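You operate a simulated robot arm through the tools that you are given. There is no shell and no other tool.

You are at the controls of a simulated robot arm. One attempt, no reset.

TASK
Fetch the angle bracket from the top of the workbench and set it on the right third shelf from the top of the long grey rack. Fetch the grey guide block and set it on the right second shelf from the bottom of the long grey rack. Fetch the bolt from the right third shelf from the top of the long grey rack and stand it on the right bottom shelf of the long grey rack. Fetch the small wooden block and set it on the right fourth shelf from the bottom of the long grey rack. Fetch the ring bearing from the right third shelf from the top of the long grey rack and set it on the right second shelf from the bottom of the long grey rack. Put the relay marked "520" from the middle shelf of the wall rack on the long blue plate and the relay marked "502" on top of the black knob there. Any order will do. Set down upright: angle bracket, grey guide block, bolt, relay.

It is judged by the outcome, as a careful person would: the job done as asked, and still so three seconds after it is handed in. It fails if anything else is knocked over, pushed out of place, dropped, spilled or broken.

THE ROBOT
A 7-joint arm with a two-finger parallel gripper on a trunk, on a base that moves. Base frame: it is fixed to the floor where the robot stands at the start and does not move with it; the origin is under the middle of the robot, x ahead of it, y to its left, z up; the surface under the hand at the start is at about z = 860. Units: mm, rad, N and s.
With the tool pointing down near the work surface it reaches from about 300 to 720 mm from the robot's upright axis, wherever it stands. Its first joint turns from -2.897 to 2.897 rad. Places, roughly: angle bracket (5x8x7 cm) [600, 0, 900]; black knob (5x5x4 cm) [10300, -4500, 700]; bolt (3x2x7 cm) [800, 1700, 1000]; grey guide block (10x4x7 cm) [3900, 1100, 400]; long blue plate (11x17x3 cm) [10300, -4200, 700]; relay [10250, -4250, 750]; right bottom shelf of the long grey rack [700, 2200, 200]; right fourth shelf of the long grey rack [700, 2200, 1300]; right second shelf of the long grey rack [700, 2200, 600]; right third shelf of the long grey rack [700, 2200, 900]; ring bearing (6x5x2 cm) [700, 2300, 900]; small wooden block (8x3x4 cm) [700, 2200, 600]. Payload 1.57 kg.
The tool frame sits at the grasp point between the pads (the TCP): z along the fingers, y along the line on which they close. The tips reach 30 mm beyond it. Largest opening 80 mm; finger width 17, thickness 12; the body of the gripper, 40 by 82 mm, starts 80 mm behind the TCP.
Orientation is that of the tool frame in the base frame, as a unit quaternion [w, x, y, z]. With the fingers straight down and closing along the base's y, the tool's x points along the base's -x, its y along +y and its z along -z.

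THE INTERFACE
- The arm moves only by the tool drive_tool. Its argument "deltas" is a list of rows, each a list of 7 numbers: the shift along the tool's x, y, z in units of 500 mm (1.0 is 500 mm), then the turn, a rotation vector about the tool's x, y, z in units of 60 degrees (1.0 is 60 degrees), then the finger opening in mm, from 0 to 80. In form: [[dx, dy, dz, rx, ry, rz, jaw], ...]. A call has 1 to 20 rows; each row is the pose to reach, as a shift and turn from the pose commanded when the call began, along the tool's axes at that moment. A call with a number of a shift or a turn outside -1 to 1 is refused whole. Rows are played at 5 a second. More than 50 mm and 0.15 rad between two rows, or a gripper value outside its range, and nothing of the call is played. Where a pose cannot be reached the arm comes as near as it can. A force on the tool above 40 N (or 10 N above the force at the start of the call, whichever is more), or a blocked arm, ends the call early, and 0.2 s more pass. Each finger travels about 72 mm/s and halts on what it meets, pressing with about 35 N; the grip force reading is that of the motor and also rises with nothing between the fingers. The clock runs only during rows and for 0.2 s after the last one: add rows that repeat a pose to give the fingers time. The reply holds the time, the measured pose of the TCP, the force on the tool along the base axes, the opening and the grip force, in the units named above and with some noise, with the torque about the TCP (base axes, N m) and any sound that the robot's microphone picked up.
- Cameras (640 x 400 px; columns grow to the right, rows downward): "scene" is now at [7, 106.1, 1481.3]; the picture's right is [-0.23, -0.97, 0.00], its down [-0.67, 0.15, -0.73] and it looks along [0.71, -0.16, -0.68] (base axes); focal length 249 px, centre (320, 200). "wrist" rides on the gripper at [72, -7, -122] in the tool frame; the picture's right is [0.09, 1.00, 0.00], its down [-0.84, 0.08, -0.54] and it looks along [-0.54, 0.05, 0.84] (tool axes); focal length 238 px, centre (320, 200). There is no depth. A picture from a camera that has moved, and an enlarged one, comes with that camera's place and axes in the base frame and with its lens. The place of the scene camera against the robot may be out by one fixed shift of up to 18 mm in any direction.
- capture(camera): a new picture of that camera. It takes no simulated time.
- raise_lower(by): slides the trunk up (or, below 0, down) by that many mm; the arm and the scene camera ride with it, the base frame stays. It gives what a move gives, with no picture.
- steer(legs): drives the robot by 1 to 6 legs, each [ahead, left, turn to the left] in mm, mm and rad, along the robot's own axes; the way and the turn of a leg run together, so that a leg with both is an arc; at most 1500 mm and 3.142 rad a leg. The arm and the cameras ride along, it lands a little off, and it stops where it bumps. It gives what a move gives.
- aim_head(pan, tilt): turns the head with the scene camera to pan (to the left, within 1.501 rad either way) and tilt (down, from -0.506 to 1.204), counted from straight ahead of the robot. It gives what a move gives.
- inspect(camera, box): a new picture of the part [left, top, right, bottom] of that camera's present view, enlarged. It takes no simulated time.
- hand_in(): hands the job in; it is judged then, once.

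Places have to be worked out from the pictures, the camera data and where the tool is seen. Open the gripper and draw the arm clear of the work before you hand the job in, unless the task says otherwise.

The tools are called by a JSON object that holds its "name" and its "arguments". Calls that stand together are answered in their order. drive_tool: Moves the arm, as the interface text tells. Its arguments: {"type":"object","properties":{"deltas":{"type":"array","items":{"type":"array","items":{"type":"number"}}}},"required":["deltas"]} The other tools are called the same way: raise_lower (by) moves the trunk up or down; steer (legs) drives the base; aim_head (pan, tilt) turns the head that bears the scene camera; capture (camera) takes a picture; inspect (camera, box) takes an enlarged picture of a part of a camera's view; hand_in () hands the job in.

At the start:

```text
clock: 0.0
tool_pos: [378.1, -25.5, 1113.5]
ee_rot: [0.0, 0.001, 1.0, 0.0]
force: [0.1, 0.0, 0.3]
ft_torque: [-0.02, 0.03, 0.02]
opening: 79.9
gripper_force: 0.0
trunk travel left (down, up): [-300.0, 180.0]
robot x, y, heading: [-6.1, -2.3, 0.0]
head pan, tilt (commanded): [-0.229, 0.752]
```

scene: 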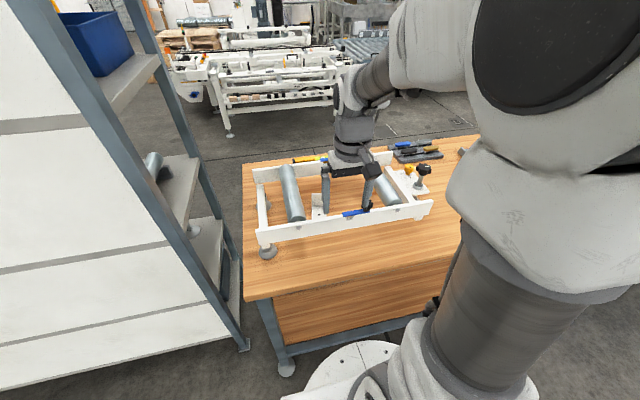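
wrist: 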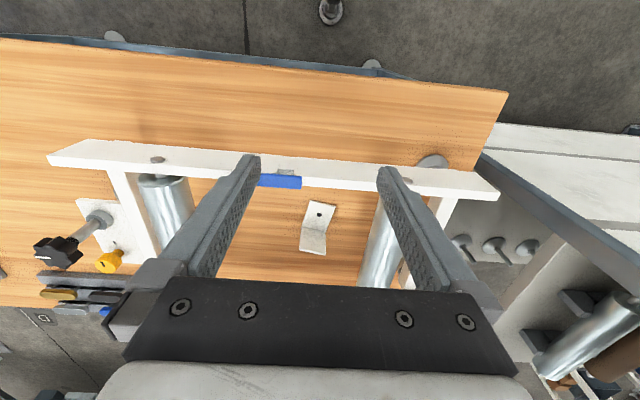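

I start by looking closely at the workbench and the bracket with both cameras before moving anything.

{"name": "inspect", "arguments": {"camera": "wrist", "box": [220, 140, 460, 290]}}

{"name": "inspect", "arguments": {"camera": "scene", "box": [230, 120, 470, 270]}}

{"name": "aim_head", "arguments": {"pan": 1.2, "tilt": 0.5}}

```text
2.67 times, centred on (340, 215) of wrist
camera zoom: at [305.3, -34.1, 1235.3], right [-0.09, 1.0, 0.0], down [0.84, 0.08, 0.54], along [0.54, 0.05, -0.84], focal length 636 px, centre (267, 160)
```

zoom: 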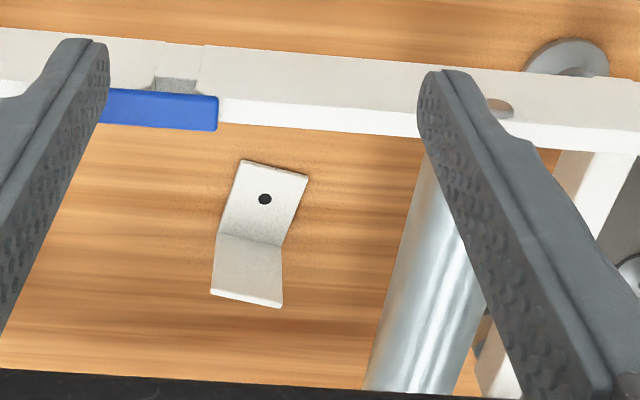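

```text
2.67 times, centred on (350, 195) of scene
camera zoom: at [7.0, 106.1, 1481.3], right [-0.23, -0.97, 0.0], down [-0.67, 0.15, -0.73], along [0.71, -0.16, -0.68], focal length 664 px, centre (240, 213)
```

zoom: 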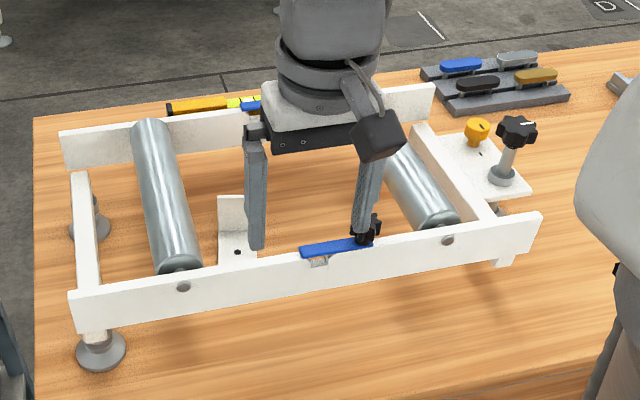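

```text
clock: 1.6
tool_pos: [377.3, -25.2, 1113.6]
ee_rot: [0.0, -0.001, 1.0, 0.0]
force: [-0.3, 0.2, 0.0]
ft_torque: [-0.01, -0.02, 0.04]
opening: 80.1
gripper_force: 0.0
trunk travel left (down, up): [-300.0, 180.0]
robot x, y, heading: [-0.3, -2.1, -0.003]
head pan, tilt (commanded): [1.201, 0.499]
```

The bracket stands inside the small roller frame with its flat leg toward the robot and upright leg on the far side. Now I look at the long grey rack.

{"name": "capture", "arguments": {"camera": "scene"}}

```text
taken
camera scene: at [-40.7, 209.6, 1503.4], right [0.93, -0.36, 0.0], down [-0.17, -0.45, -0.88], along [0.32, 0.82, -0.48], focal length 249 px, centre (320, 200)
```

scene: 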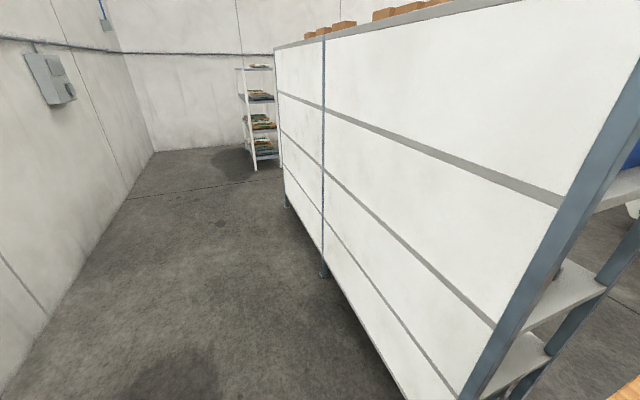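

The rack's closed back faces the robot; its open front must be on the +x side, and the right bay (y about 1550–2730) is the far one. I look around to find a route around the bench.

{"name": "aim_head", "arguments": {"pan": -1.2, "tilt": 0.5}}

{"name": "capture", "arguments": {"camera": "scene"}}

{"name": "aim_head", "arguments": {"pan": -0.2, "tilt": 0.2}}

{"name": "capture", "arguments": {"camera": "scene"}}

{"name": "aim_head", "arguments": {"pan": 0.5, "tilt": 0.4}}

{"name": "capture", "arguments": {"camera": "scene"}}

```text
clock: 3.8
tool_pos: [377.6, -26.3, 1112.7]
ee_rot: [0.0, 0.0, 1.0, -0.001]
force: [0.4, 0.7, 1.1]
ft_torque: [0.03, 0.0, 0.02]
opening: 79.9
gripper_force: 0.0
trunk travel left (down, up): [-300.0, 180.0]
robot x, y, heading: [1.7, -3.1, 0.001]
head pan, tilt (commanded): [-1.201, 0.499]
```

```text
taken
camera scene: at [-40.8, 40.0, 1503.4], right [-0.93, -0.36, 0.0], down [-0.17, 0.45, -0.88], along [0.32, -0.82, -0.48], focal length 249 px, centre (320, 200)
```

scene: 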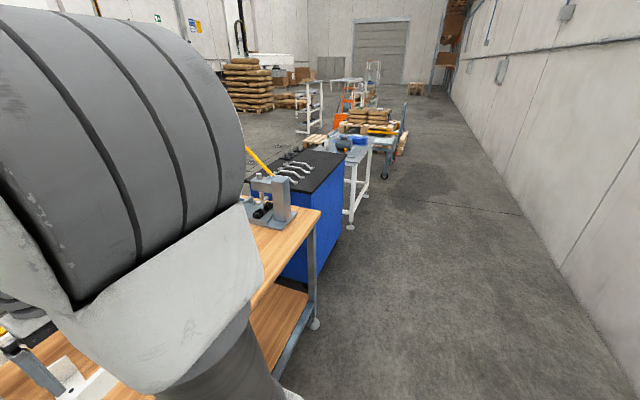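

```text
clock: 5.0
tool_pos: [376.5, -25.9, 1115.2]
ee_rot: [-0.001, 0.0, 1.0, -0.001]
force: [1.3, 0.2, 0.2]
ft_torque: [-0.01, 0.0, 0.02]
opening: 80.0
gripper_force: 0.1
trunk travel left (down, up): [-300.0, 180.0]
robot x, y, heading: [-1.3, -6.0, -0.004]
head pan, tilt (commanded): [-0.201, 0.201]
```

```text
taken
camera scene: at [17.6, 106.2, 1531.0], right [-0.2, -0.98, 0.0], down [-0.2, 0.04, -0.98], along [0.96, -0.2, -0.2], focal length 249 px, centre (320, 200)
```

scene: 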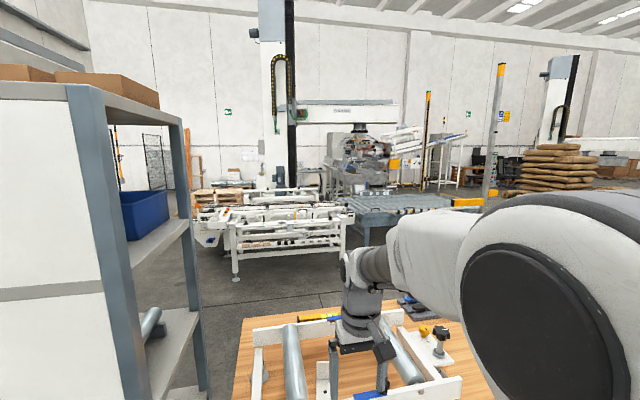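

```text
clock: 6.1
tool_pos: [376.8, -26.6, 1113.3]
ee_rot: [0.0, 0.001, 1.0, 0.0]
force: [0.5, -0.1, -0.9]
ft_torque: [0.01, -0.01, 0.03]
opening: 79.9
gripper_force: 0.1
trunk travel left (down, up): [-300.0, 180.0]
robot x, y, heading: [-0.2, -0.1, 0.002]
head pan, tilt (commanded): [0.499, 0.4]
```

```text
taken
camera scene: at [7.7, 169.1, 1512.5], right [0.48, -0.88, 0.0], down [-0.34, -0.19, -0.92], along [0.81, 0.44, -0.39], focal length 249 px, centre (320, 200)
```

scene: 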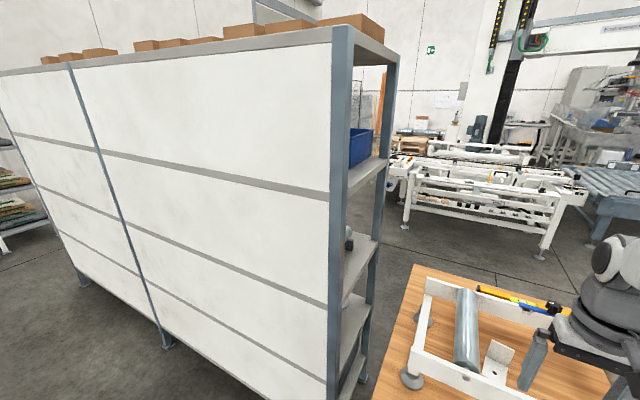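

Bracket sits at about x 547–622, y -45..18, z 860–925 with a yaw of about -11°, between fairly tall rails. I'll flip the hand 180° about its axis so the wrist camera sits on the far/top side, which is better for rail clearance and for shelf work.

{"name": "drive_tool", "arguments": {"deltas": [[0, 0, 0, 0, 0, -0.14, 80], [0, 0, 0, 0, 0, -0.28, 80], [0, 0, 0, 0, 0, -0.42, 80], [0, 0, 0, 0, 0, -0.56, 80], [0, 0, 0, 0, 0, -0.7, 80], [0, 0, 0, 0, 0, -0.84, 80], [0, 0, 0, 0, 0, -0.97, 80]]}}

{"name": "drive_tool", "arguments": {"deltas": [[0, 0, 0, 0, 0, -0.14, 80], [0, 0, 0, 0, 0, -0.28, 80], [0, 0, 0, 0, 0, -0.42, 80], [0, 0, 0, 0, 0, -0.56, 80], [0, 0, 0, 0, 0, -0.7, 80], [0, 0, 0, 0, 0, -0.84, 80], [0, 0, 0, 0, 0, -0.97, 80]]}}

```text
clock: 7.7
tool_pos: [377.6, -25.3, 1113.8]
ee_rot: [0.0, -0.487, 0.873, 0.0]
force: [0.5, 0.1, 0.1]
ft_torque: [0.0, -0.03, 0.01]
opening: 80.2
gripper_force: 0.1
trunk travel left (down, up): [-300.0, 180.0]
robot x, y, heading: [0.0, -5.2, -0.002]
head pan, tilt (commanded): [0.499, 0.4]
```

```text
clock: 9.3
tool_pos: [377.7, -26.2, 1112.4]
ee_rot: [0.0, 0.851, -0.526, 0.0]
force: [-0.2, 0.1, -1.0]
ft_torque: [-0.02, -0.02, 0.03]
opening: 80.1
gripper_force: 0.0
trunk travel left (down, up): [-300.0, 180.0]
robot x, y, heading: [1.8, -0.5, -0.005]
head pan, tilt (commanded): [0.499, 0.4]
```

Flip is two-thirds done without trouble; I finish it to a yaw of -11° matching the bracket.

{"name": "drive_tool", "arguments": {"deltas": [[0, 0, 0, 0, 0, -0.14, 80], [0, 0, 0, 0, 0, -0.28, 80], [0, 0, 0, 0, 0, -0.42, 80], [0, 0, 0, 0, 0, -0.56, 80], [0, 0, 0, 0, 0, -0.7, 80], [0, 0, 0, 0, 0, -0.8, 80], [0, 0, 0, 0, 0, -0.873, 80]]}}

{"name": "drive_tool", "arguments": {"deltas": [[0.08, 0, 0, 0, 0.1, 0, 80], [0.16, 0, 0, 0, 0.2, 0, 80], [0.24, 0, 0, 0, 0.3, 0, 80], [0.32, 0, 0.02, 0, 0.4, 0, 80], [0.34, -0.05, 0.06, 0, 0.5, 0, 80], [0.34, -0.06, 0.08, 0, 0.5, 0, 80]]}}

{"name": "capture", "arguments": {"camera": "wrist"}}

```text
clock: 10.9
tool_pos: [376.8, -26.6, 1113.1]
ee_rot: [0.0, 0.995, -0.097, 0.001]
force: [-0.2, 1.8, -0.5]
ft_torque: [0.0, -0.01, -0.01]
opening: 80.0
gripper_force: 0.1
trunk travel left (down, up): [-300.0, 180.0]
robot x, y, heading: [-0.5, 0.2, -0.001]
head pan, tilt (commanded): [0.499, 0.4]
```

```text
clock: 12.3
tool_pos: [550.8, -28.5, 1074.6]
ee_rot: [0.026, 0.961, -0.094, 0.259]
force: [0.1, -1.1, 0.8]
ft_torque: [0.03, 0.01, 0.02]
opening: 79.7
gripper_force: 0.1
trunk travel left (down, up): [-300.0, 180.0]
robot x, y, heading: [2.7, -0.0, 0.003]
head pan, tilt (commanded): [0.499, 0.4]
```

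```text
taken
camera wrist: at [552.5, -24.1, 1215.5], right [-0.11, -0.99, 0.05], down [-0.99, 0.12, 0.05], along [-0.05, -0.04, -1.0], focal length 238 px, centre (320, 200)
```

wrist: 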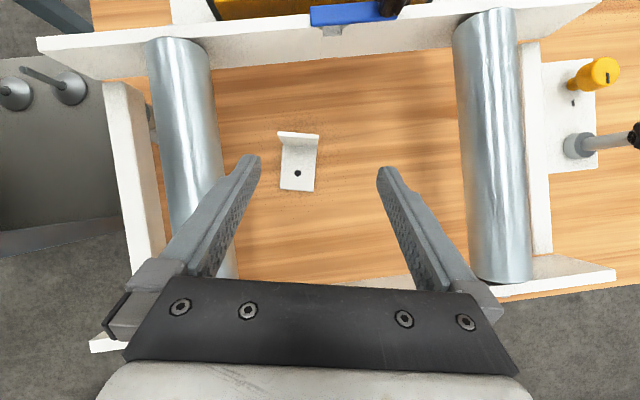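

The wrist camera now looks straight down at the bracket between the rollers. I zoom in to measure it.

{"name": "inspect", "arguments": {"camera": "wrist", "box": [240, 110, 368, 190]}}

{"name": "inspect", "arguments": {"camera": "wrist", "box": [80, 0, 640, 350]}}

```text
5.00 times, centred on (304, 150) of wrist
camera zoom: at [552.5, -24.1, 1215.5], right [-0.11, -0.99, 0.05], down [-0.99, 0.12, 0.05], along [-0.05, -0.04, -1.0], focal length 1192 px, centre (400, 450)
```

zoom: 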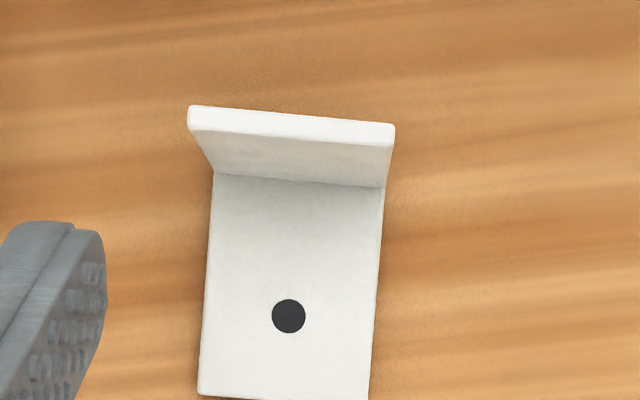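

```text
1.14 times, centred on (360, 175) of wrist
camera zoom: at [552.5, -24.1, 1215.5], right [-0.11, -0.99, 0.05], down [-0.99, 0.12, 0.05], along [-0.05, -0.04, -1.0], focal length 272 px, centre (274, 229)
```

zoom: 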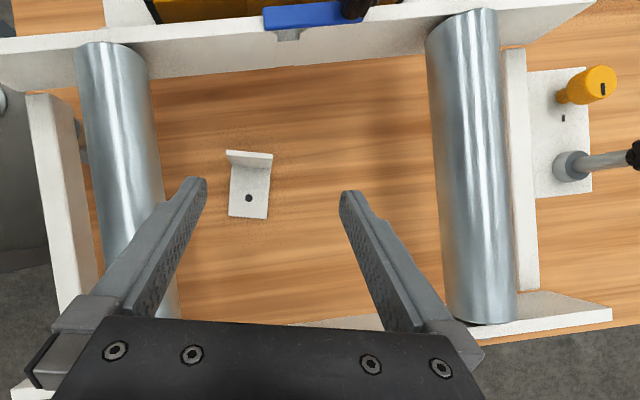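

The upright leg's mid-width is at about (617, -17.5), top z ≈ 923, yaw ≈ -11.3°. I align and descend part-way along the 30°-tilted tool axis, then check.

{"name": "drive_tool", "arguments": {"deltas": [[-0.033, -0.024, 0, 0, 0, 0, 80], [-0.067, -0.048, 0, 0, 0, 0, 80], [-0.067, -0.048, 0.08, 0, 0, 0, 80], [-0.067, -0.048, 0.16, 0, 0, 0, 80], [-0.067, -0.048, 0.24, 0, 0, 0, 80], [-0.067, -0.048, 0.26, 0, 0, 0, 80]]}}

{"name": "capture", "arguments": {"camera": "wrist"}}

{"name": "aim_head", "arguments": {"pan": -0.2, "tilt": 0.75}}

{"name": "inspect", "arguments": {"camera": "scene", "box": [230, 120, 470, 270]}}

```text
clock: 13.7
tool_pos: [591.0, -12.6, 942.4]
ee_rot: [0.025, 0.961, -0.094, 0.257]
force: [-0.2, -0.9, 0.1]
ft_torque: [0.01, -0.02, -0.03]
opening: 79.9
gripper_force: 0.1
trunk travel left (down, up): [-300.0, 180.0]
robot x, y, heading: [2.3, 2.2, -0.0]
head pan, tilt (commanded): [0.499, 0.4]
```

```text
taken
camera wrist: at [593.0, -7.9, 1083.6], right [-0.12, -0.99, 0.05], down [-0.99, 0.12, 0.05], along [-0.06, -0.04, -1.0], focal length 238 px, centre (320, 200)
```

wrist: 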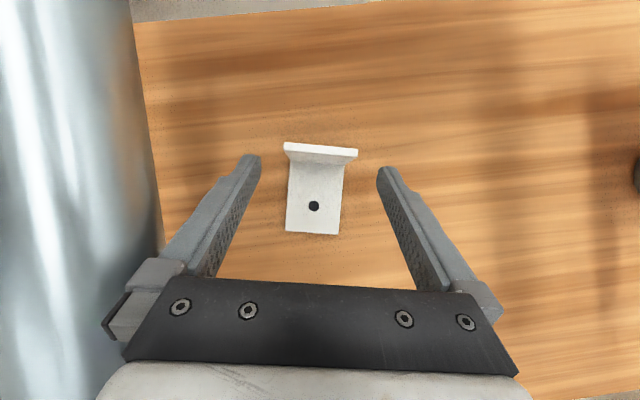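

```text
clock: 14.8
tool_pos: [590.2, -12.0, 942.3]
ee_rot: [0.025, 0.962, -0.094, 0.257]
force: [-0.3, 0.0, 0.6]
ft_torque: [-0.01, 0.0, -0.01]
opening: 80.0
gripper_force: 0.0
trunk travel left (down, up): [-300.0, 180.0]
robot x, y, heading: [-1.4, -2.7, 0.0]
head pan, tilt (commanded): [-0.201, 0.75]
```

```text
2.67 times, centred on (350, 195) of scene
camera zoom: at [7.5, 108.3, 1481.4], right [-0.2, -0.98, 0.0], down [-0.67, 0.14, -0.73], along [0.72, -0.15, -0.68], focal length 664 px, centre (240, 213)
```

zoom: 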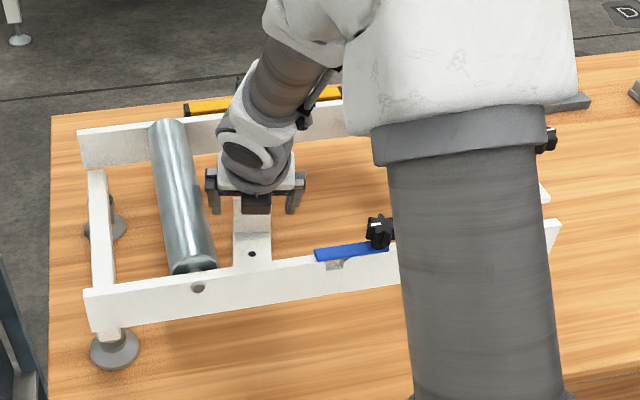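

The fingers straddle the bracket's upright leg centrally. I descend the last 51 mm along the tool axis and close.

{"name": "drive_tool", "arguments": {"deltas": [[0.001, 0, 0.055, 0, 0, 0, 80], [0.001, 0, 0.102, 0, 0, 0, 80], [0.001, 0, 0.102, 0, 0, 0, 80]]}}

{"name": "capture", "arguments": {"camera": "wrist"}}

```text
clock: 15.6
tool_pos: [616.4, -18.9, 899.7]
ee_rot: [0.025, 0.962, -0.093, 0.257]
force: [-0.4, 0.7, -1.1]
ft_torque: [0.0, 0.0, 0.01]
opening: 80.2
gripper_force: 0.1
trunk travel left (down, up): [-300.0, 180.0]
robot x, y, heading: [0.7, 3.5, 0.002]
head pan, tilt (commanded): [-0.201, 0.75]
```

```text
taken
camera wrist: at [618.2, -14.1, 1041.1], right [-0.12, -0.99, 0.05], down [-0.99, 0.12, 0.05], along [-0.06, -0.04, -1.0], focal length 238 px, centre (320, 200)
```

wrist: 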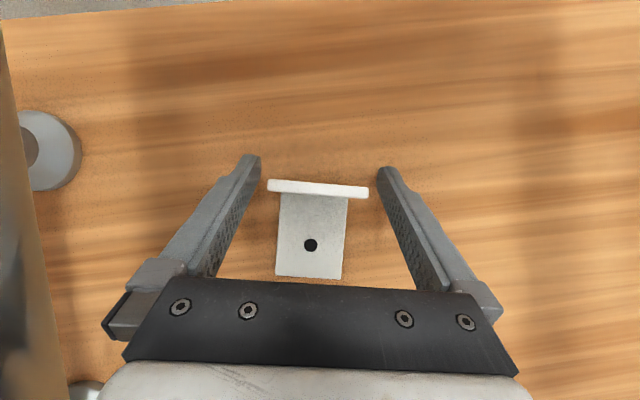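

The upright leg is centred between the pads with the tips just clear of the bench; I close the fingers.

{"name": "drive_tool", "arguments": {"deltas": [[0, 0, 0, 0, 0, 0, 50], [0, 0, 0, 0, 0, 0, 25], [0, 0, 0, 0, 0, 0, 20], [0, 0, 0, 0, 0, 0, 20]]}}

{"name": "capture", "arguments": {"camera": "wrist"}}

```text
clock: 16.6
tool_pos: [616.2, -19.6, 900.5]
ee_rot: [0.026, 0.961, -0.095, 0.258]
force: [-0.4, 0.6, -0.7]
ft_torque: [0.03, -0.06, -0.03]
opening: 49.8
gripper_force: 35.2
trunk travel left (down, up): [-300.0, 180.0]
robot x, y, heading: [0.4, -0.3, -0.003]
head pan, tilt (commanded): [-0.201, 0.75]
```

```text
taken
camera wrist: at [618.1, -13.9, 1041.4], right [-0.12, -0.99, 0.05], down [-0.99, 0.12, 0.05], along [-0.06, -0.04, -1.0], focal length 238 px, centre (320, 200)
```

wrist: 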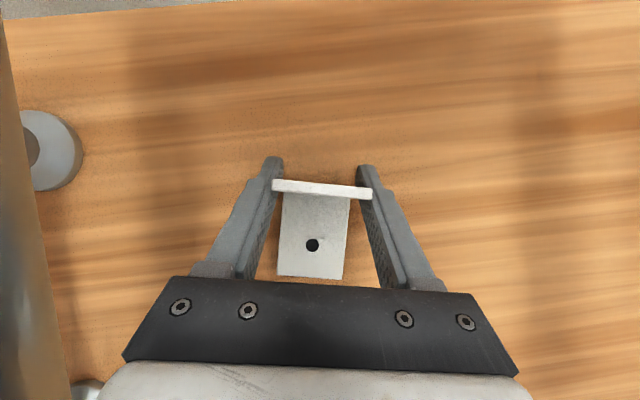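

Gripped (opening 49.8, 35 N). I lift straight up 220 mm to clear the rails.

{"name": "drive_tool", "arguments": {"deltas": [[0.02, 0, -0.0346, 0, 0, 0, 20], [0.06, 0, -0.1039, 0, 0, 0, 20], [0.1, 0, -0.1732, 0, 0, 0, 20], [0.14, 0, -0.2425, 0, 0, 0, 20], [0.18, 0, -0.3118, 0, 0, 0, 20], [0.22, 0, -0.381, 0, 0, 0, 20]]}}

{"name": "capture", "arguments": {"camera": "wrist"}}

{"name": "capture", "arguments": {"camera": "scene"}}

```text
clock: 18.0
tool_pos: [617.8, -19.0, 1120.2]
ee_rot: [0.025, 0.962, -0.094, 0.256]
force: [0.5, -0.4, -2.9]
ft_torque: [-0.01, 0.01, -0.01]
opening: 49.6
gripper_force: 35.3
trunk travel left (down, up): [-300.0, 180.0]
robot x, y, heading: [0.8, -0.3, -0.0]
head pan, tilt (commanded): [-0.201, 0.75]
```

```text
taken
camera wrist: at [619.6, -14.0, 1262.4], right [-0.12, -0.99, 0.05], down [-0.99, 0.12, 0.05], along [-0.06, -0.04, -1.0], focal length 238 px, centre (320, 200)
```

wrist: 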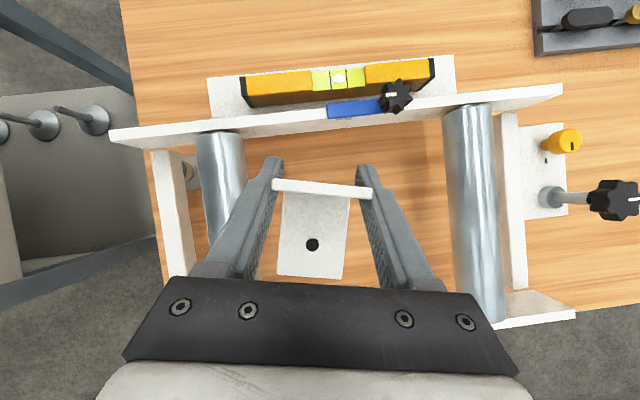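

```text
taken
camera scene: at [7.6, 108.3, 1481.4], right [-0.2, -0.98, 0.0], down [-0.67, 0.14, -0.73], along [0.72, -0.15, -0.68], focal length 249 px, centre (320, 200)
```

scene: 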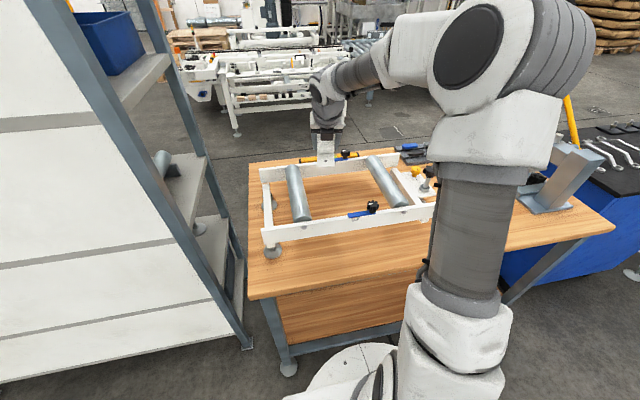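

The bracket is firmly held (≈0.3 kg). I retract the arm for carrying, then back the base away from the bench and look left along the corridor.

{"name": "drive_tool", "arguments": {"deltas": [[-0.075, 0, -0.0433, 0, 0, 0, 20], [-0.15, 0, -0.0866, 0, 0, 0, 20], [-0.225, 0, -0.13, 0, 0, 0, 20], [-0.3, 0, -0.1732, 0, 0, 0, 20]]}}

{"name": "steer", "arguments": {"legs": [[-450, 0, 0]]}}

{"name": "aim_head", "arguments": {"pan": 1.4, "tilt": 0.35}}

{"name": "capture", "arguments": {"camera": "scene"}}

```text
clock: 19.0
tool_pos: [444.1, 15.3, 1117.0]
ee_rot: [0.025, 0.962, -0.095, 0.255]
force: [0.9, -0.3, -2.4]
ft_torque: [-0.06, -0.01, 0.0]
opening: 49.6
gripper_force: 35.4
trunk travel left (down, up): [-300.0, 180.0]
robot x, y, heading: [1.4, 0.7, -0.002]
head pan, tilt (commanded): [-0.201, 0.75]
```

```text
clock: 22.5
tool_pos: [-9.9, 15.7, 1121.0]
ee_rot: [0.025, 0.961, -0.094, 0.258]
force: [0.0, -0.6, -1.5]
ft_torque: [0.02, -0.05, 0.0]
opening: 49.7
gripper_force: 34.7
trunk travel left (down, up): [-300.0, 180.0]
robot x, y, heading: [-453.0, -2.6, 0.001]
head pan, tilt (commanded): [-0.201, 0.75]
```

```text
clock: 24.1
tool_pos: [-10.2, 16.1, 1119.1]
ee_rot: [0.025, 0.961, -0.093, 0.258]
force: [0.0, 0.5, -2.7]
ft_torque: [-0.01, -0.05, 0.01]
opening: 49.7
gripper_force: 35.0
trunk travel left (down, up): [-300.0, 180.0]
robot x, y, heading: [-452.4, -0.8, -0.001]
head pan, tilt (commanded): [1.4, 0.351]
```

```text
taken
camera scene: at [-512.6, 216.1, 1517.0], right [0.99, -0.17, 0.0], down [-0.06, -0.34, -0.94], along [0.16, 0.93, -0.34], focal length 249 px, centre (320, 200)
```

scene: 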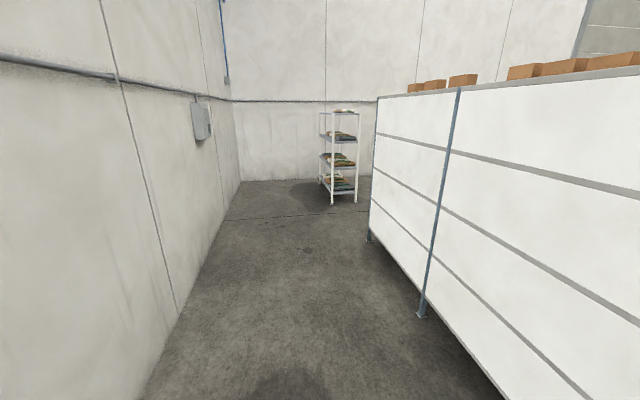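

The corridor is clear; the gap between the rack's far end (y≈2800) and the white shelf (y≈4140) is about 1.3 m. I drive left to y≈3470.

{"name": "steer", "arguments": {"legs": [[0, 1500, 0], [0, 1500, 0], [0, 470, 0]]}}

{"name": "aim_head", "arguments": {"pan": 0.0, "tilt": 0.35}}

{"name": "capture", "arguments": {"camera": "scene"}}

```text
clock: 50.0
tool_pos: [-116.8, 3492.2, 1120.1]
ee_rot: [0.021, 0.963, -0.079, 0.257]
force: [0.0, 0.7, -2.7]
ft_torque: [0.01, -0.03, 0.02]
opening: 49.8
gripper_force: 34.5
trunk travel left (down, up): [-300.0, 180.0]
robot x, y, heading: [-560.6, 3461.3, 0.034]
head pan, tilt (commanded): [1.4, 0.351]
```

```text
clock: 51.6
tool_pos: [-116.8, 3492.3, 1119.4]
ee_rot: [0.022, 0.963, -0.079, 0.258]
force: [0.8, -0.8, -2.7]
ft_torque: [-0.01, 0.0, 0.03]
opening: 49.5
gripper_force: 35.3
trunk travel left (down, up): [-300.0, 180.0]
robot x, y, heading: [-559.7, 3463.3, 0.034]
head pan, tilt (commanded): [0.0, 0.351]
```

```text
taken
camera scene: at [-546.6, 3587.3, 1517.0], right [0.03, -1.0, 0.0], down [-0.34, -0.01, -0.94], along [0.94, 0.03, -0.34], focal length 249 px, centre (320, 200)
```

scene: 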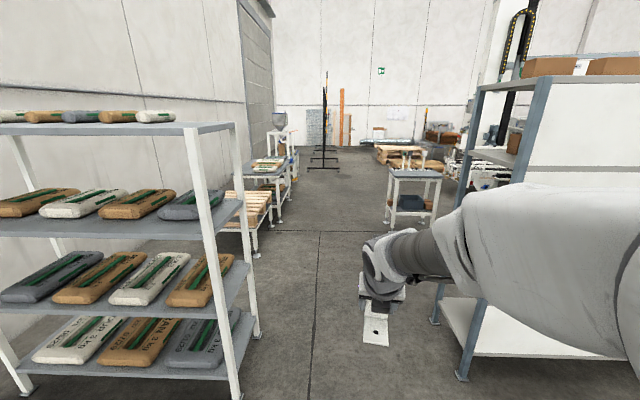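

The gap is open: rack end at y≈2757 (x 543–965), white shelf from y≈4078. I drive through to x≈1500 and then turn to face the rack front.

{"name": "steer", "arguments": {"legs": [[1500, -40, -0.034], [560, 0, 0]]}}

{"name": "steer", "arguments": {"legs": [[0, 0, 1.571], [0, 0, 1.571]]}}

{"name": "aim_head", "arguments": {"pan": 0.6, "tilt": 0.35}}

{"name": "capture", "arguments": {"camera": "scene"}}

```text
refused: leg 1 is longer than a leg can be; nothing moved
```

```text
clock: 62.1
tool_pos: [-1006.6, 3446.9, 1120.5]
ee_rot: [-0.257, 0.098, 0.961, 0.026]
force: [0.3, -0.5, -2.1]
ft_torque: [-0.01, 0.06, 0.0]
opening: 49.6
gripper_force: 34.8
trunk travel left (down, up): [-300.0, 180.0]
robot x, y, heading: [-559.2, 3463.8, 3.144]
head pan, tilt (commanded): [0.0, 0.351]
```

```text
clock: 63.1
tool_pos: [-1006.9, 3449.2, 1119.8]
ee_rot: [-0.258, 0.096, 0.961, 0.026]
force: [0.2, -0.2, -2.6]
ft_torque: [0.0, 0.02, 0.0]
opening: 49.8
gripper_force: 35.1
trunk travel left (down, up): [-300.0, 180.0]
robot x, y, heading: [-560.9, 3463.4, 3.139]
head pan, tilt (commanded): [0.6, 0.351]
```

```text
taken
camera scene: at [-553.0, 3254.3, 1517.0], right [-0.56, 0.83, 0.0], down [0.28, 0.19, -0.94], along [-0.78, -0.53, -0.34], focal length 249 px, centre (320, 200)
```

scene: 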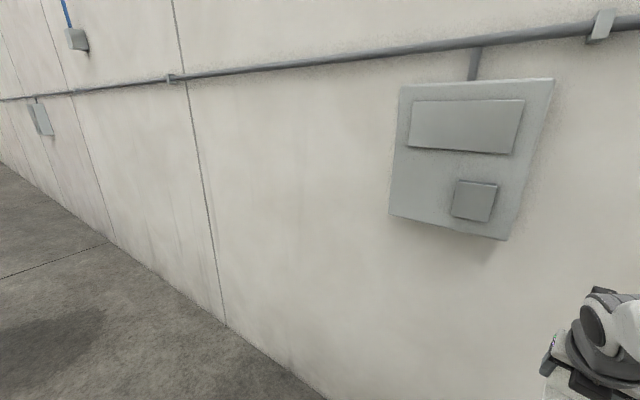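

The first call was refused (leg slightly too long) while the turn was executed, harmlessly: I am at (-560, 3463) facing -x. The passage was seen clear, so I simply reverse through it.

{"name": "steer", "arguments": {"legs": [[-1030, 20, 0], [-1030, 20, 0]]}}

```text
clock: 76.7
tool_pos: [1033.8, 3384.9, 1119.9]
ee_rot: [-0.257, 0.099, 0.961, 0.026]
force: [1.2, 0.5, -2.4]
ft_torque: [0.0, 0.02, 0.02]
opening: 49.7
gripper_force: 34.8
trunk travel left (down, up): [-300.0, 180.0]
robot x, y, heading: [1476.2, 3397.2, 3.134]
head pan, tilt (commanded): [0.6, 0.351]
```

Now at (1476, 3397) facing -x. I look at the rack front with the head panned left.

{"name": "aim_head", "arguments": {"pan": 1.0, "tilt": 0.35}}

{"name": "capture", "arguments": {"camera": "scene"}}

```text
clock: 77.6
tool_pos: [1034.8, 3384.7, 1120.2]
ee_rot: [-0.258, 0.099, 0.961, 0.026]
force: [0.2, 0.2, -1.8]
ft_torque: [-0.02, 0.01, -0.01]
opening: 49.6
gripper_force: 35.0
trunk travel left (down, up): [-300.0, 180.0]
robot x, y, heading: [1478.7, 3396.4, 3.132]
head pan, tilt (commanded): [1.0, 0.351]
```

```text
taken
camera scene: at [1514.2, 3164.6, 1517.0], right [-0.84, 0.55, 0.0], down [0.19, 0.29, -0.94], along [-0.51, -0.79, -0.34], focal length 249 px, centre (320, 200)
```

scene: 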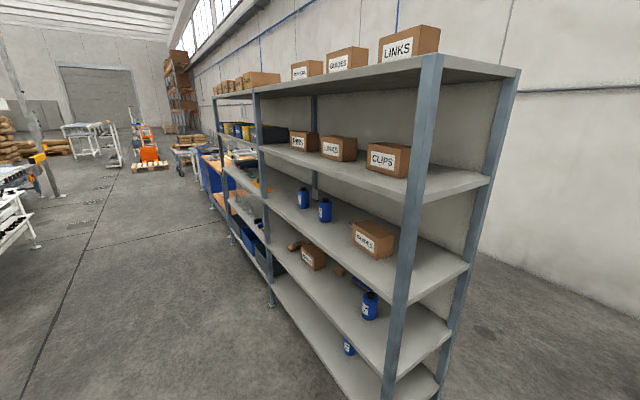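

The rack's right bay is visible with boxes, blue cans, and small parts. I strafe in front of the bay to y≈2250 and look straight at it.

{"name": "steer", "arguments": {"legs": [[0, 1130, 0.008]]}}

{"name": "aim_head", "arguments": {"pan": 0.0, "tilt": 0.6}}

{"name": "capture", "arguments": {"camera": "scene"}}

{"name": "capture", "arguments": {"camera": "wrist"}}

```text
clock: 86.2
tool_pos: [1033.9, 2265.4, 1119.9]
ee_rot: [-0.257, 0.092, 0.962, 0.024]
force: [0.3, -0.2, -2.1]
ft_torque: [0.0, 0.02, -0.01]
opening: 49.6
gripper_force: 35.5
trunk travel left (down, up): [-300.0, 180.0]
robot x, y, heading: [1483.5, 2281.9, -3.134]
head pan, tilt (commanded): [1.0, 0.351]
```

```text
clock: 87.5
tool_pos: [1034.6, 2265.3, 1119.0]
ee_rot: [-0.257, 0.092, 0.962, 0.026]
force: [-0.5, 0.3, -2.6]
ft_torque: [0.02, 0.03, -0.01]
opening: 50.0
gripper_force: 34.7
trunk travel left (down, up): [-300.0, 180.0]
robot x, y, heading: [1478.7, 2282.7, -3.134]
head pan, tilt (commanded): [0.0, 0.6]
```

```text
taken
camera scene: at [1478.0, 2128.3, 1494.3], right [-0.01, 1.0, 0.0], down [0.56, 0.0, -0.83], along [-0.83, -0.01, -0.56], focal length 249 px, centre (320, 200)
```

scene: 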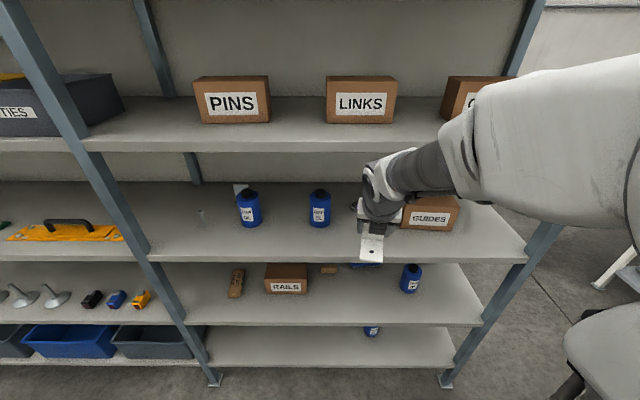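

```text
taken
camera wrist: at [1031.8, 2257.1, 1261.8], right [0.11, 0.99, 0.05], down [0.99, -0.11, 0.05], along [0.06, 0.04, -1.0], focal length 238 px, centre (320, 200)
```

wrist: 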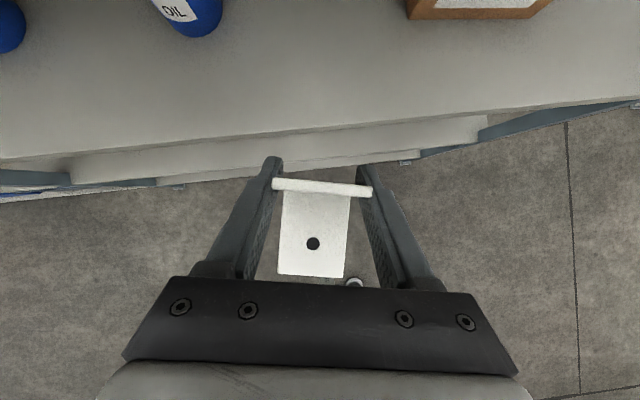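

I zoom into the scene view to find the bolt, bearing and wooden block.

{"name": "inspect", "arguments": {"camera": "scene", "box": [140, 160, 340, 285]}}

{"name": "inspect", "arguments": {"camera": "scene", "box": [300, 170, 500, 295]}}

{"name": "inspect", "arguments": {"camera": "scene", "box": [200, 240, 480, 400]}}

```text
3.20 times, centred on (240, 222) of scene
camera zoom: at [1478.0, 2128.3, 1494.3], right [-0.01, 1.0, 0.0], down [0.56, 0.0, -0.83], along [-0.83, -0.01, -0.56], focal length 796 px, centre (576, 128)
```

zoom: 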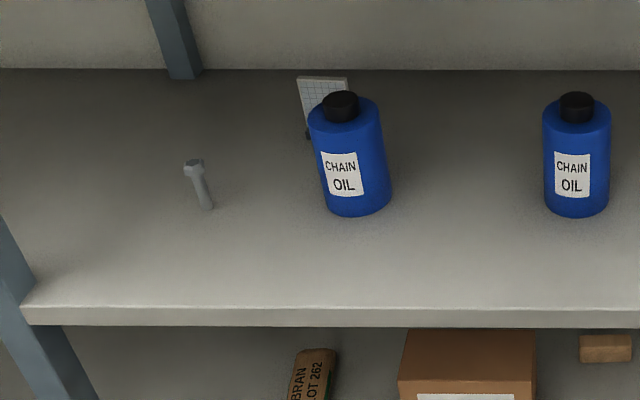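

```text
3.20 times, centred on (400, 232) of scene
camera zoom: at [1478.0, 2128.3, 1494.3], right [-0.01, 1.0, 0.0], down [0.56, 0.0, -0.83], along [-0.83, -0.01, -0.56], focal length 796 px, centre (64, 96)
```

zoom: 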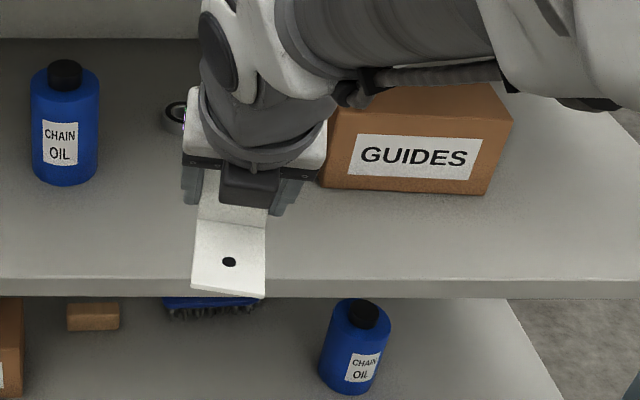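

```text
2.29 times, centred on (340, 320) of scene
camera zoom: at [1478.0, 2128.3, 1494.3], right [-0.01, 1.0, 0.0], down [0.56, 0.0, -0.83], along [-0.83, -0.01, -0.56], focal length 569 px, centre (274, -74)
```

zoom: 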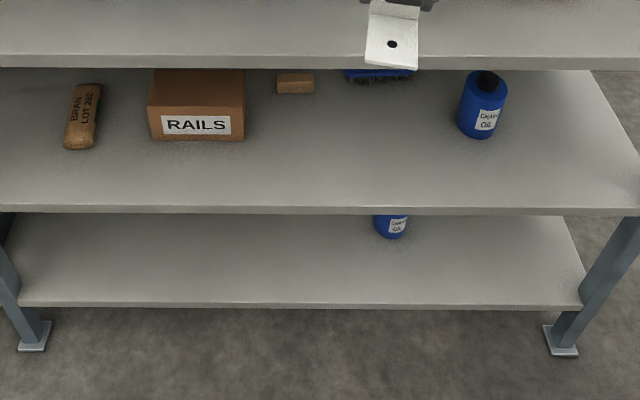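

Third shelf (z≈925): bolt stands at ≈(796,1706), oil bottles at y≈1873 and 2121, bearing ≈(695,2249), GUIDES box from y≈2390. I'll put the bracket in the free gap at y≈2000 near the front. First strafe so the hand is at y≈2000.

{"name": "steer", "arguments": {"legs": [[0, 268, 0]]}}

{"name": "capture", "arguments": {"camera": "wrist"}}

{"name": "capture", "arguments": {"camera": "scene"}}

```text
clock: 90.1
tool_pos: [1037.2, 1997.6, 1119.9]
ee_rot: [-0.257, 0.09, 0.962, 0.024]
force: [-0.8, 0.3, -1.7]
ft_torque: [0.0, 0.02, 0.04]
opening: 49.5
gripper_force: 35.3
trunk travel left (down, up): [-300.0, 180.0]
robot x, y, heading: [1481.2, 2019.6, -3.135]
head pan, tilt (commanded): [0.0, 0.6]
```

```text
taken
camera wrist: at [1034.0, 1989.1, 1261.7], right [0.11, 0.99, 0.05], down [0.99, -0.11, 0.05], along [0.06, 0.04, -1.0], focal length 238 px, centre (320, 200)
```

wrist: 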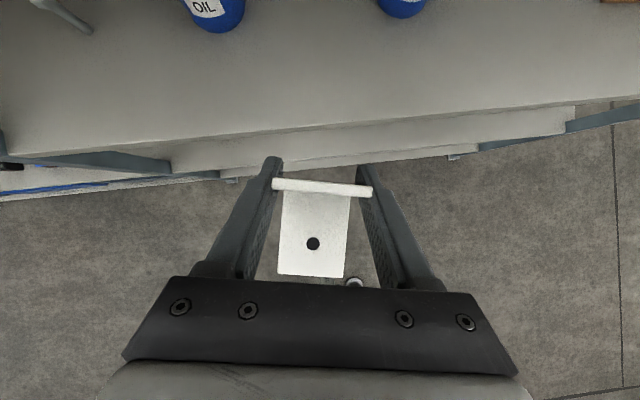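

```text
taken
camera scene: at [1480.6, 1861.6, 1494.3], right [-0.01, 1.0, 0.0], down [0.56, 0.01, -0.83], along [-0.82, -0.01, -0.56], focal length 249 px, centre (320, 200)
```

scene: 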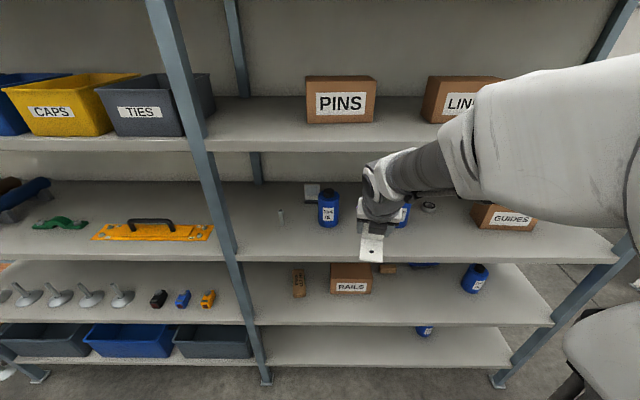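

From the wrist view the shelf edge is at x≈950 and the bottles' fronts at x≈816, y≈1887/2142. I square the bracket to the rack by turning +10.9° about vertical.

{"name": "drive_tool", "arguments": {"deltas": [[0, 0, 0, 0.045, 0, -0.079, 20], [0, 0, 0, 0.0908, 0, -0.157, 20]]}}

```text
clock: 90.7
tool_pos: [1037.2, 1996.0, 1120.8]
ee_rot: [-0.26, 0.01, 0.966, 0.003]
force: [0.3, 0.4, -0.8]
ft_torque: [0.01, 0.02, 0.0]
opening: 49.7
gripper_force: 35.1
trunk travel left (down, up): [-300.0, 180.0]
robot x, y, heading: [1480.4, 2016.3, -3.139]
head pan, tilt (commanded): [0.0, 0.6]
```

Squared now. I lower to TCP z≈1005 outside the shelf, then slide in to x≈855 with the bracket ~45 mm above the shelf.

{"name": "drive_tool", "arguments": {"deltas": [[-0.038, 0.014, 0.066, 0, 0, 0, 20], [-0.077, 0.028, 0.133, 0, 0, 0, 20], [-0.115, 0.028, 0.199, 0, 0, 0, 20], [-0.036, 0.028, 0.245, 0, 0, 0, 20], [0.042, 0.028, 0.29, 0, 0, 0, 20], [0.121, 0.028, 0.335, 0, 0, 0, 20], [0.2, 0.028, 0.381, 0, 0, 0, 20]]}}

{"name": "capture", "arguments": {"camera": "wrist"}}

{"name": "capture", "arguments": {"camera": "scene"}}

```text
clock: 92.3
tool_pos: [856.1, 2013.7, 1003.1]
ee_rot: [-0.258, -0.002, 0.966, 0.0]
force: [-0.3, 0.0, -1.0]
ft_torque: [0.02, 0.07, 0.01]
opening: 49.8
gripper_force: 35.3
out of reach, approached as far as the arm can: row 1, 2
trunk travel left (down, up): [-300.0, 180.0]
robot x, y, heading: [1482.0, 2017.1, -3.135]
head pan, tilt (commanded): [0.0, 0.6]
```

```text
taken
camera wrist: at [853.2, 2005.1, 1144.4], right [-0.08, 1.0, 0.05], down [1.0, 0.08, 0.05], along [0.05, 0.05, -1.0], focal length 238 px, centre (320, 200)
```

wrist: 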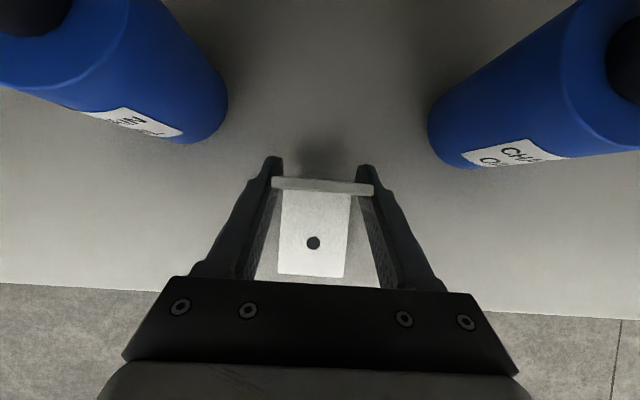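

```text
taken
camera scene: at [1480.8, 1862.6, 1494.4], right [-0.01, 1.0, 0.0], down [0.56, 0.0, -0.83], along [-0.83, -0.01, -0.56], focal length 249 px, centre (320, 200)
```

scene: 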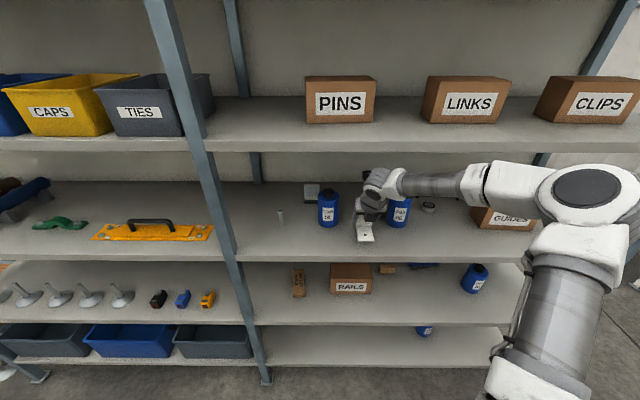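

The bracket hovers ~38 mm above the shelf, clear of both bottles. I lower 30 mm and read the force.

{"name": "drive_tool", "arguments": {"deltas": [[-0.015, 0, 0.026, 0, 0, 0, 20], [-0.03, 0, 0.052, 0, 0, 0, 20], [-0.03, 0, 0.052, 0, 0, 0, 20]]}}

{"name": "drive_tool", "arguments": {"deltas": [[-0.003, 0, 0.0052, 0, 0, 0, 20], [-0.003, 0, 0.0052, 0, 0, 0, 20]]}}

{"name": "drive_tool", "arguments": {"deltas": [[-0.003, 0, 0.0052, 0, 0, 0, 20], [-0.003, 0, 0.0052, 0, 0, 0, 20]]}}

```text
clock: 93.1
tool_pos: [853.9, 2011.9, 977.3]
ee_rot: [-0.261, -0.003, 0.965, -0.001]
force: [-1.3, 1.8, 18.5]
ft_torque: [0.05, -0.82, -0.07]
opening: 49.5
gripper_force: 35.0
trunk travel left (down, up): [-300.0, 180.0]
robot x, y, heading: [1479.3, 2017.7, -3.131]
head pan, tilt (commanded): [0.0, 0.6]
```

```text
clock: 93.7
tool_pos: [853.6, 2010.8, 974.9]
ee_rot: [-0.261, -0.002, 0.965, -0.001]
force: [-4.9, 1.4, 28.7]
ft_torque: [-0.02, 0.16, -0.04]
opening: 49.9
gripper_force: 34.8
trunk travel left (down, up): [-300.0, 180.0]
robot x, y, heading: [1479.3, 2018.8, -3.132]
head pan, tilt (commanded): [0.0, 0.6]
```

```text
clock: 94.3
tool_pos: [854.7, 2011.7, 973.5]
ee_rot: [-0.263, -0.002, 0.965, -0.001]
force: [-1.9, 2.1, 37.3]
ft_torque: [0.09, 0.27, 0.02]
opening: 49.7
gripper_force: 35.2
trunk travel left (down, up): [-300.0, 180.0]
robot x, y, heading: [1482.2, 2014.3, -3.135]
head pan, tilt (commanded): [0.0, 0.6]
```

Contact came earlier than expected (shelf ≈ 937), now pressing 37 N. I back the command off 5 mm and look before releasing.

{"name": "drive_tool", "arguments": {"deltas": [[0.0055, 0, -0.0095, 0, 0, 0, 20], [0.0055, 0, -0.0095, 0, 0, 0, 20]]}}

{"name": "capture", "arguments": {"camera": "wrist"}}

{"name": "inspect", "arguments": {"camera": "scene", "box": [310, 170, 440, 260]}}

```text
clock: 94.9
tool_pos: [855.1, 2010.3, 972.6]
ee_rot: [-0.257, -0.001, 0.966, -0.001]
force: [-4.2, 0.8, 9.0]
ft_torque: [0.01, 0.22, 0.01]
opening: 49.9
gripper_force: 35.2
trunk travel left (down, up): [-300.0, 180.0]
robot x, y, heading: [1484.2, 2020.0, -3.133]
head pan, tilt (commanded): [0.0, 0.6]
```

```text
taken
camera wrist: at [853.4, 2002.6, 1114.5], right [-0.08, 1.0, 0.04], down [1.0, 0.08, 0.05], along [0.05, 0.05, -1.0], focal length 238 px, centre (320, 200)
```

wrist: 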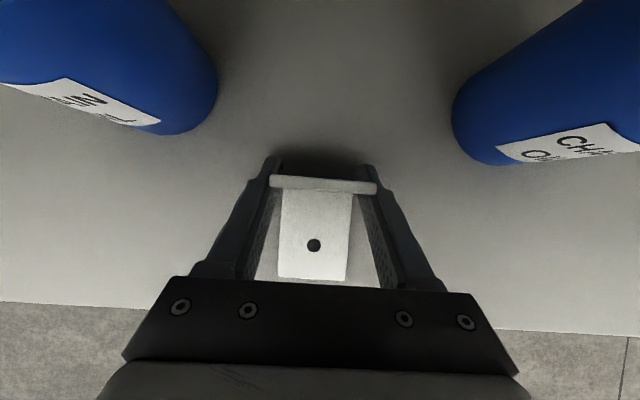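

```text
4.44 times, centred on (375, 215) of scene
camera zoom: at [1481.1, 1861.8, 1494.0], right [-0.01, 1.0, 0.0], down [0.56, 0.01, -0.83], along [-0.83, -0.01, -0.56], focal length 1106 px, centre (76, 133)
```

zoom: 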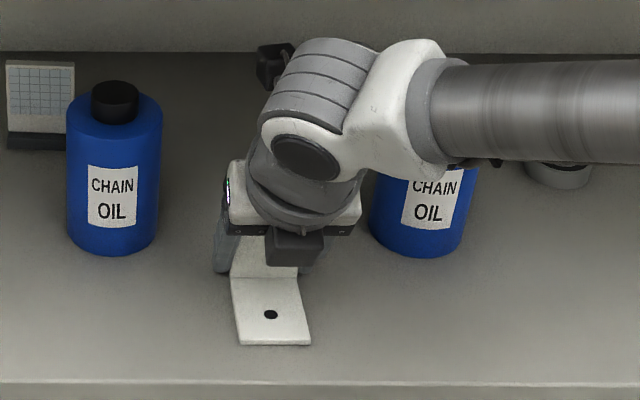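

The bracket rests on the shelf (about 11 N). I ease off 2 more mm and open the fingers.

{"name": "drive_tool", "arguments": {"deltas": [[0.002, 0, -0.0035, 0, 0, 0, 20], [0.002, 0, -0.0035, 0, 0, 0, 54], [0.002, 0, -0.0035, 0, 0, 0, 64], [0.002, 0, -0.0035, 0, 0, 0, 76], [0.002, 0, -0.0035, 0, 0, 0, 80]]}}

{"name": "capture", "arguments": {"camera": "wrist"}}

```text
clock: 96.1
tool_pos: [855.1, 2010.8, 976.9]
ee_rot: [-0.258, -0.002, 0.966, 0.0]
force: [0.7, -0.4, 0.3]
ft_torque: [0.01, 0.0, -0.01]
opening: 79.9
gripper_force: 0.0
trunk travel left (down, up): [-300.0, 180.0]
robot x, y, heading: [1484.4, 2014.7, -3.132]
head pan, tilt (commanded): [0.0, 0.6]
```

```text
taken
camera wrist: at [853.0, 2002.5, 1118.6], right [-0.08, 1.0, 0.05], down [1.0, 0.08, 0.05], along [0.05, 0.05, -1.0], focal length 238 px, centre (320, 200)
```

wrist: 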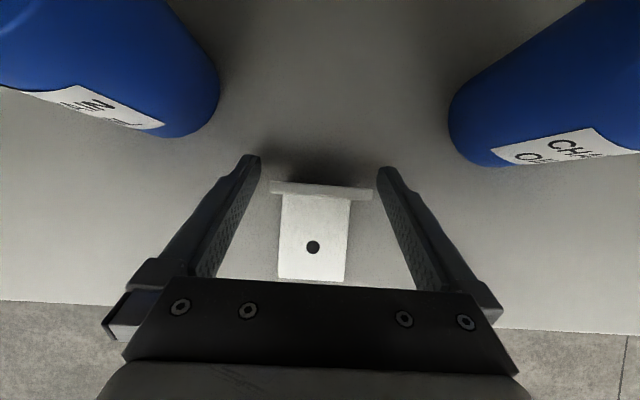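

Released and standing squarely. I withdraw up along the tool axis and then out of the shelf.

{"name": "drive_tool", "arguments": {"deltas": [[0, 0, -0.06, 0, 0, 0, 80], [0, 0, -0.12, 0, 0, 0, 80], [-0.087, 0, -0.17, 0, 0, 0, 80], [-0.173, 0, -0.22, 0, 0, 0, 80], [-0.26, 0, -0.27, 0, 0, 0, 80]]}}

{"name": "capture", "arguments": {"camera": "wrist"}}

{"name": "inspect", "arguments": {"camera": "scene", "box": [230, 160, 470, 310]}}

```text
refused: row 3 steps farther than a row can; nothing moved
```

```text
taken
camera wrist: at [853.0, 2002.5, 1118.6], right [-0.08, 1.0, 0.05], down [1.0, 0.08, 0.05], along [0.05, 0.05, -1.0], focal length 238 px, centre (320, 200)
```

wrist: 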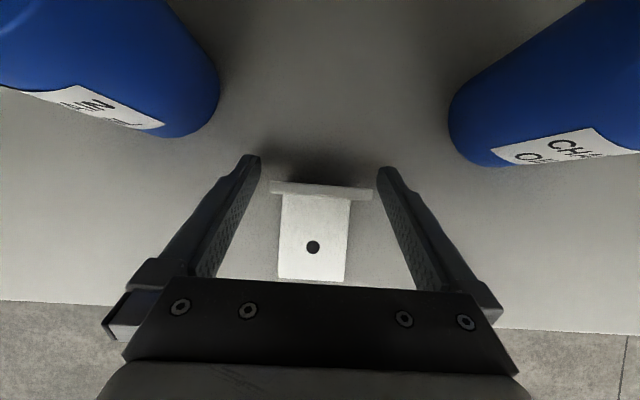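

```text
2.67 times, centred on (350, 235) of scene
camera zoom: at [1480.7, 1861.6, 1494.3], right [-0.01, 1.0, 0.0], down [0.56, 0.01, -0.83], along [-0.83, -0.01, -0.56], focal length 664 px, centre (240, 107)
```

zoom: 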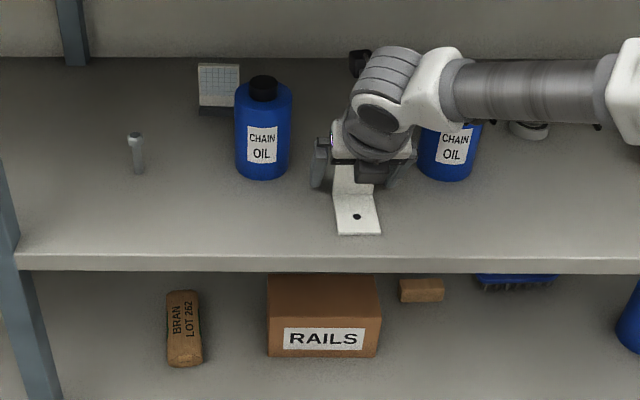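

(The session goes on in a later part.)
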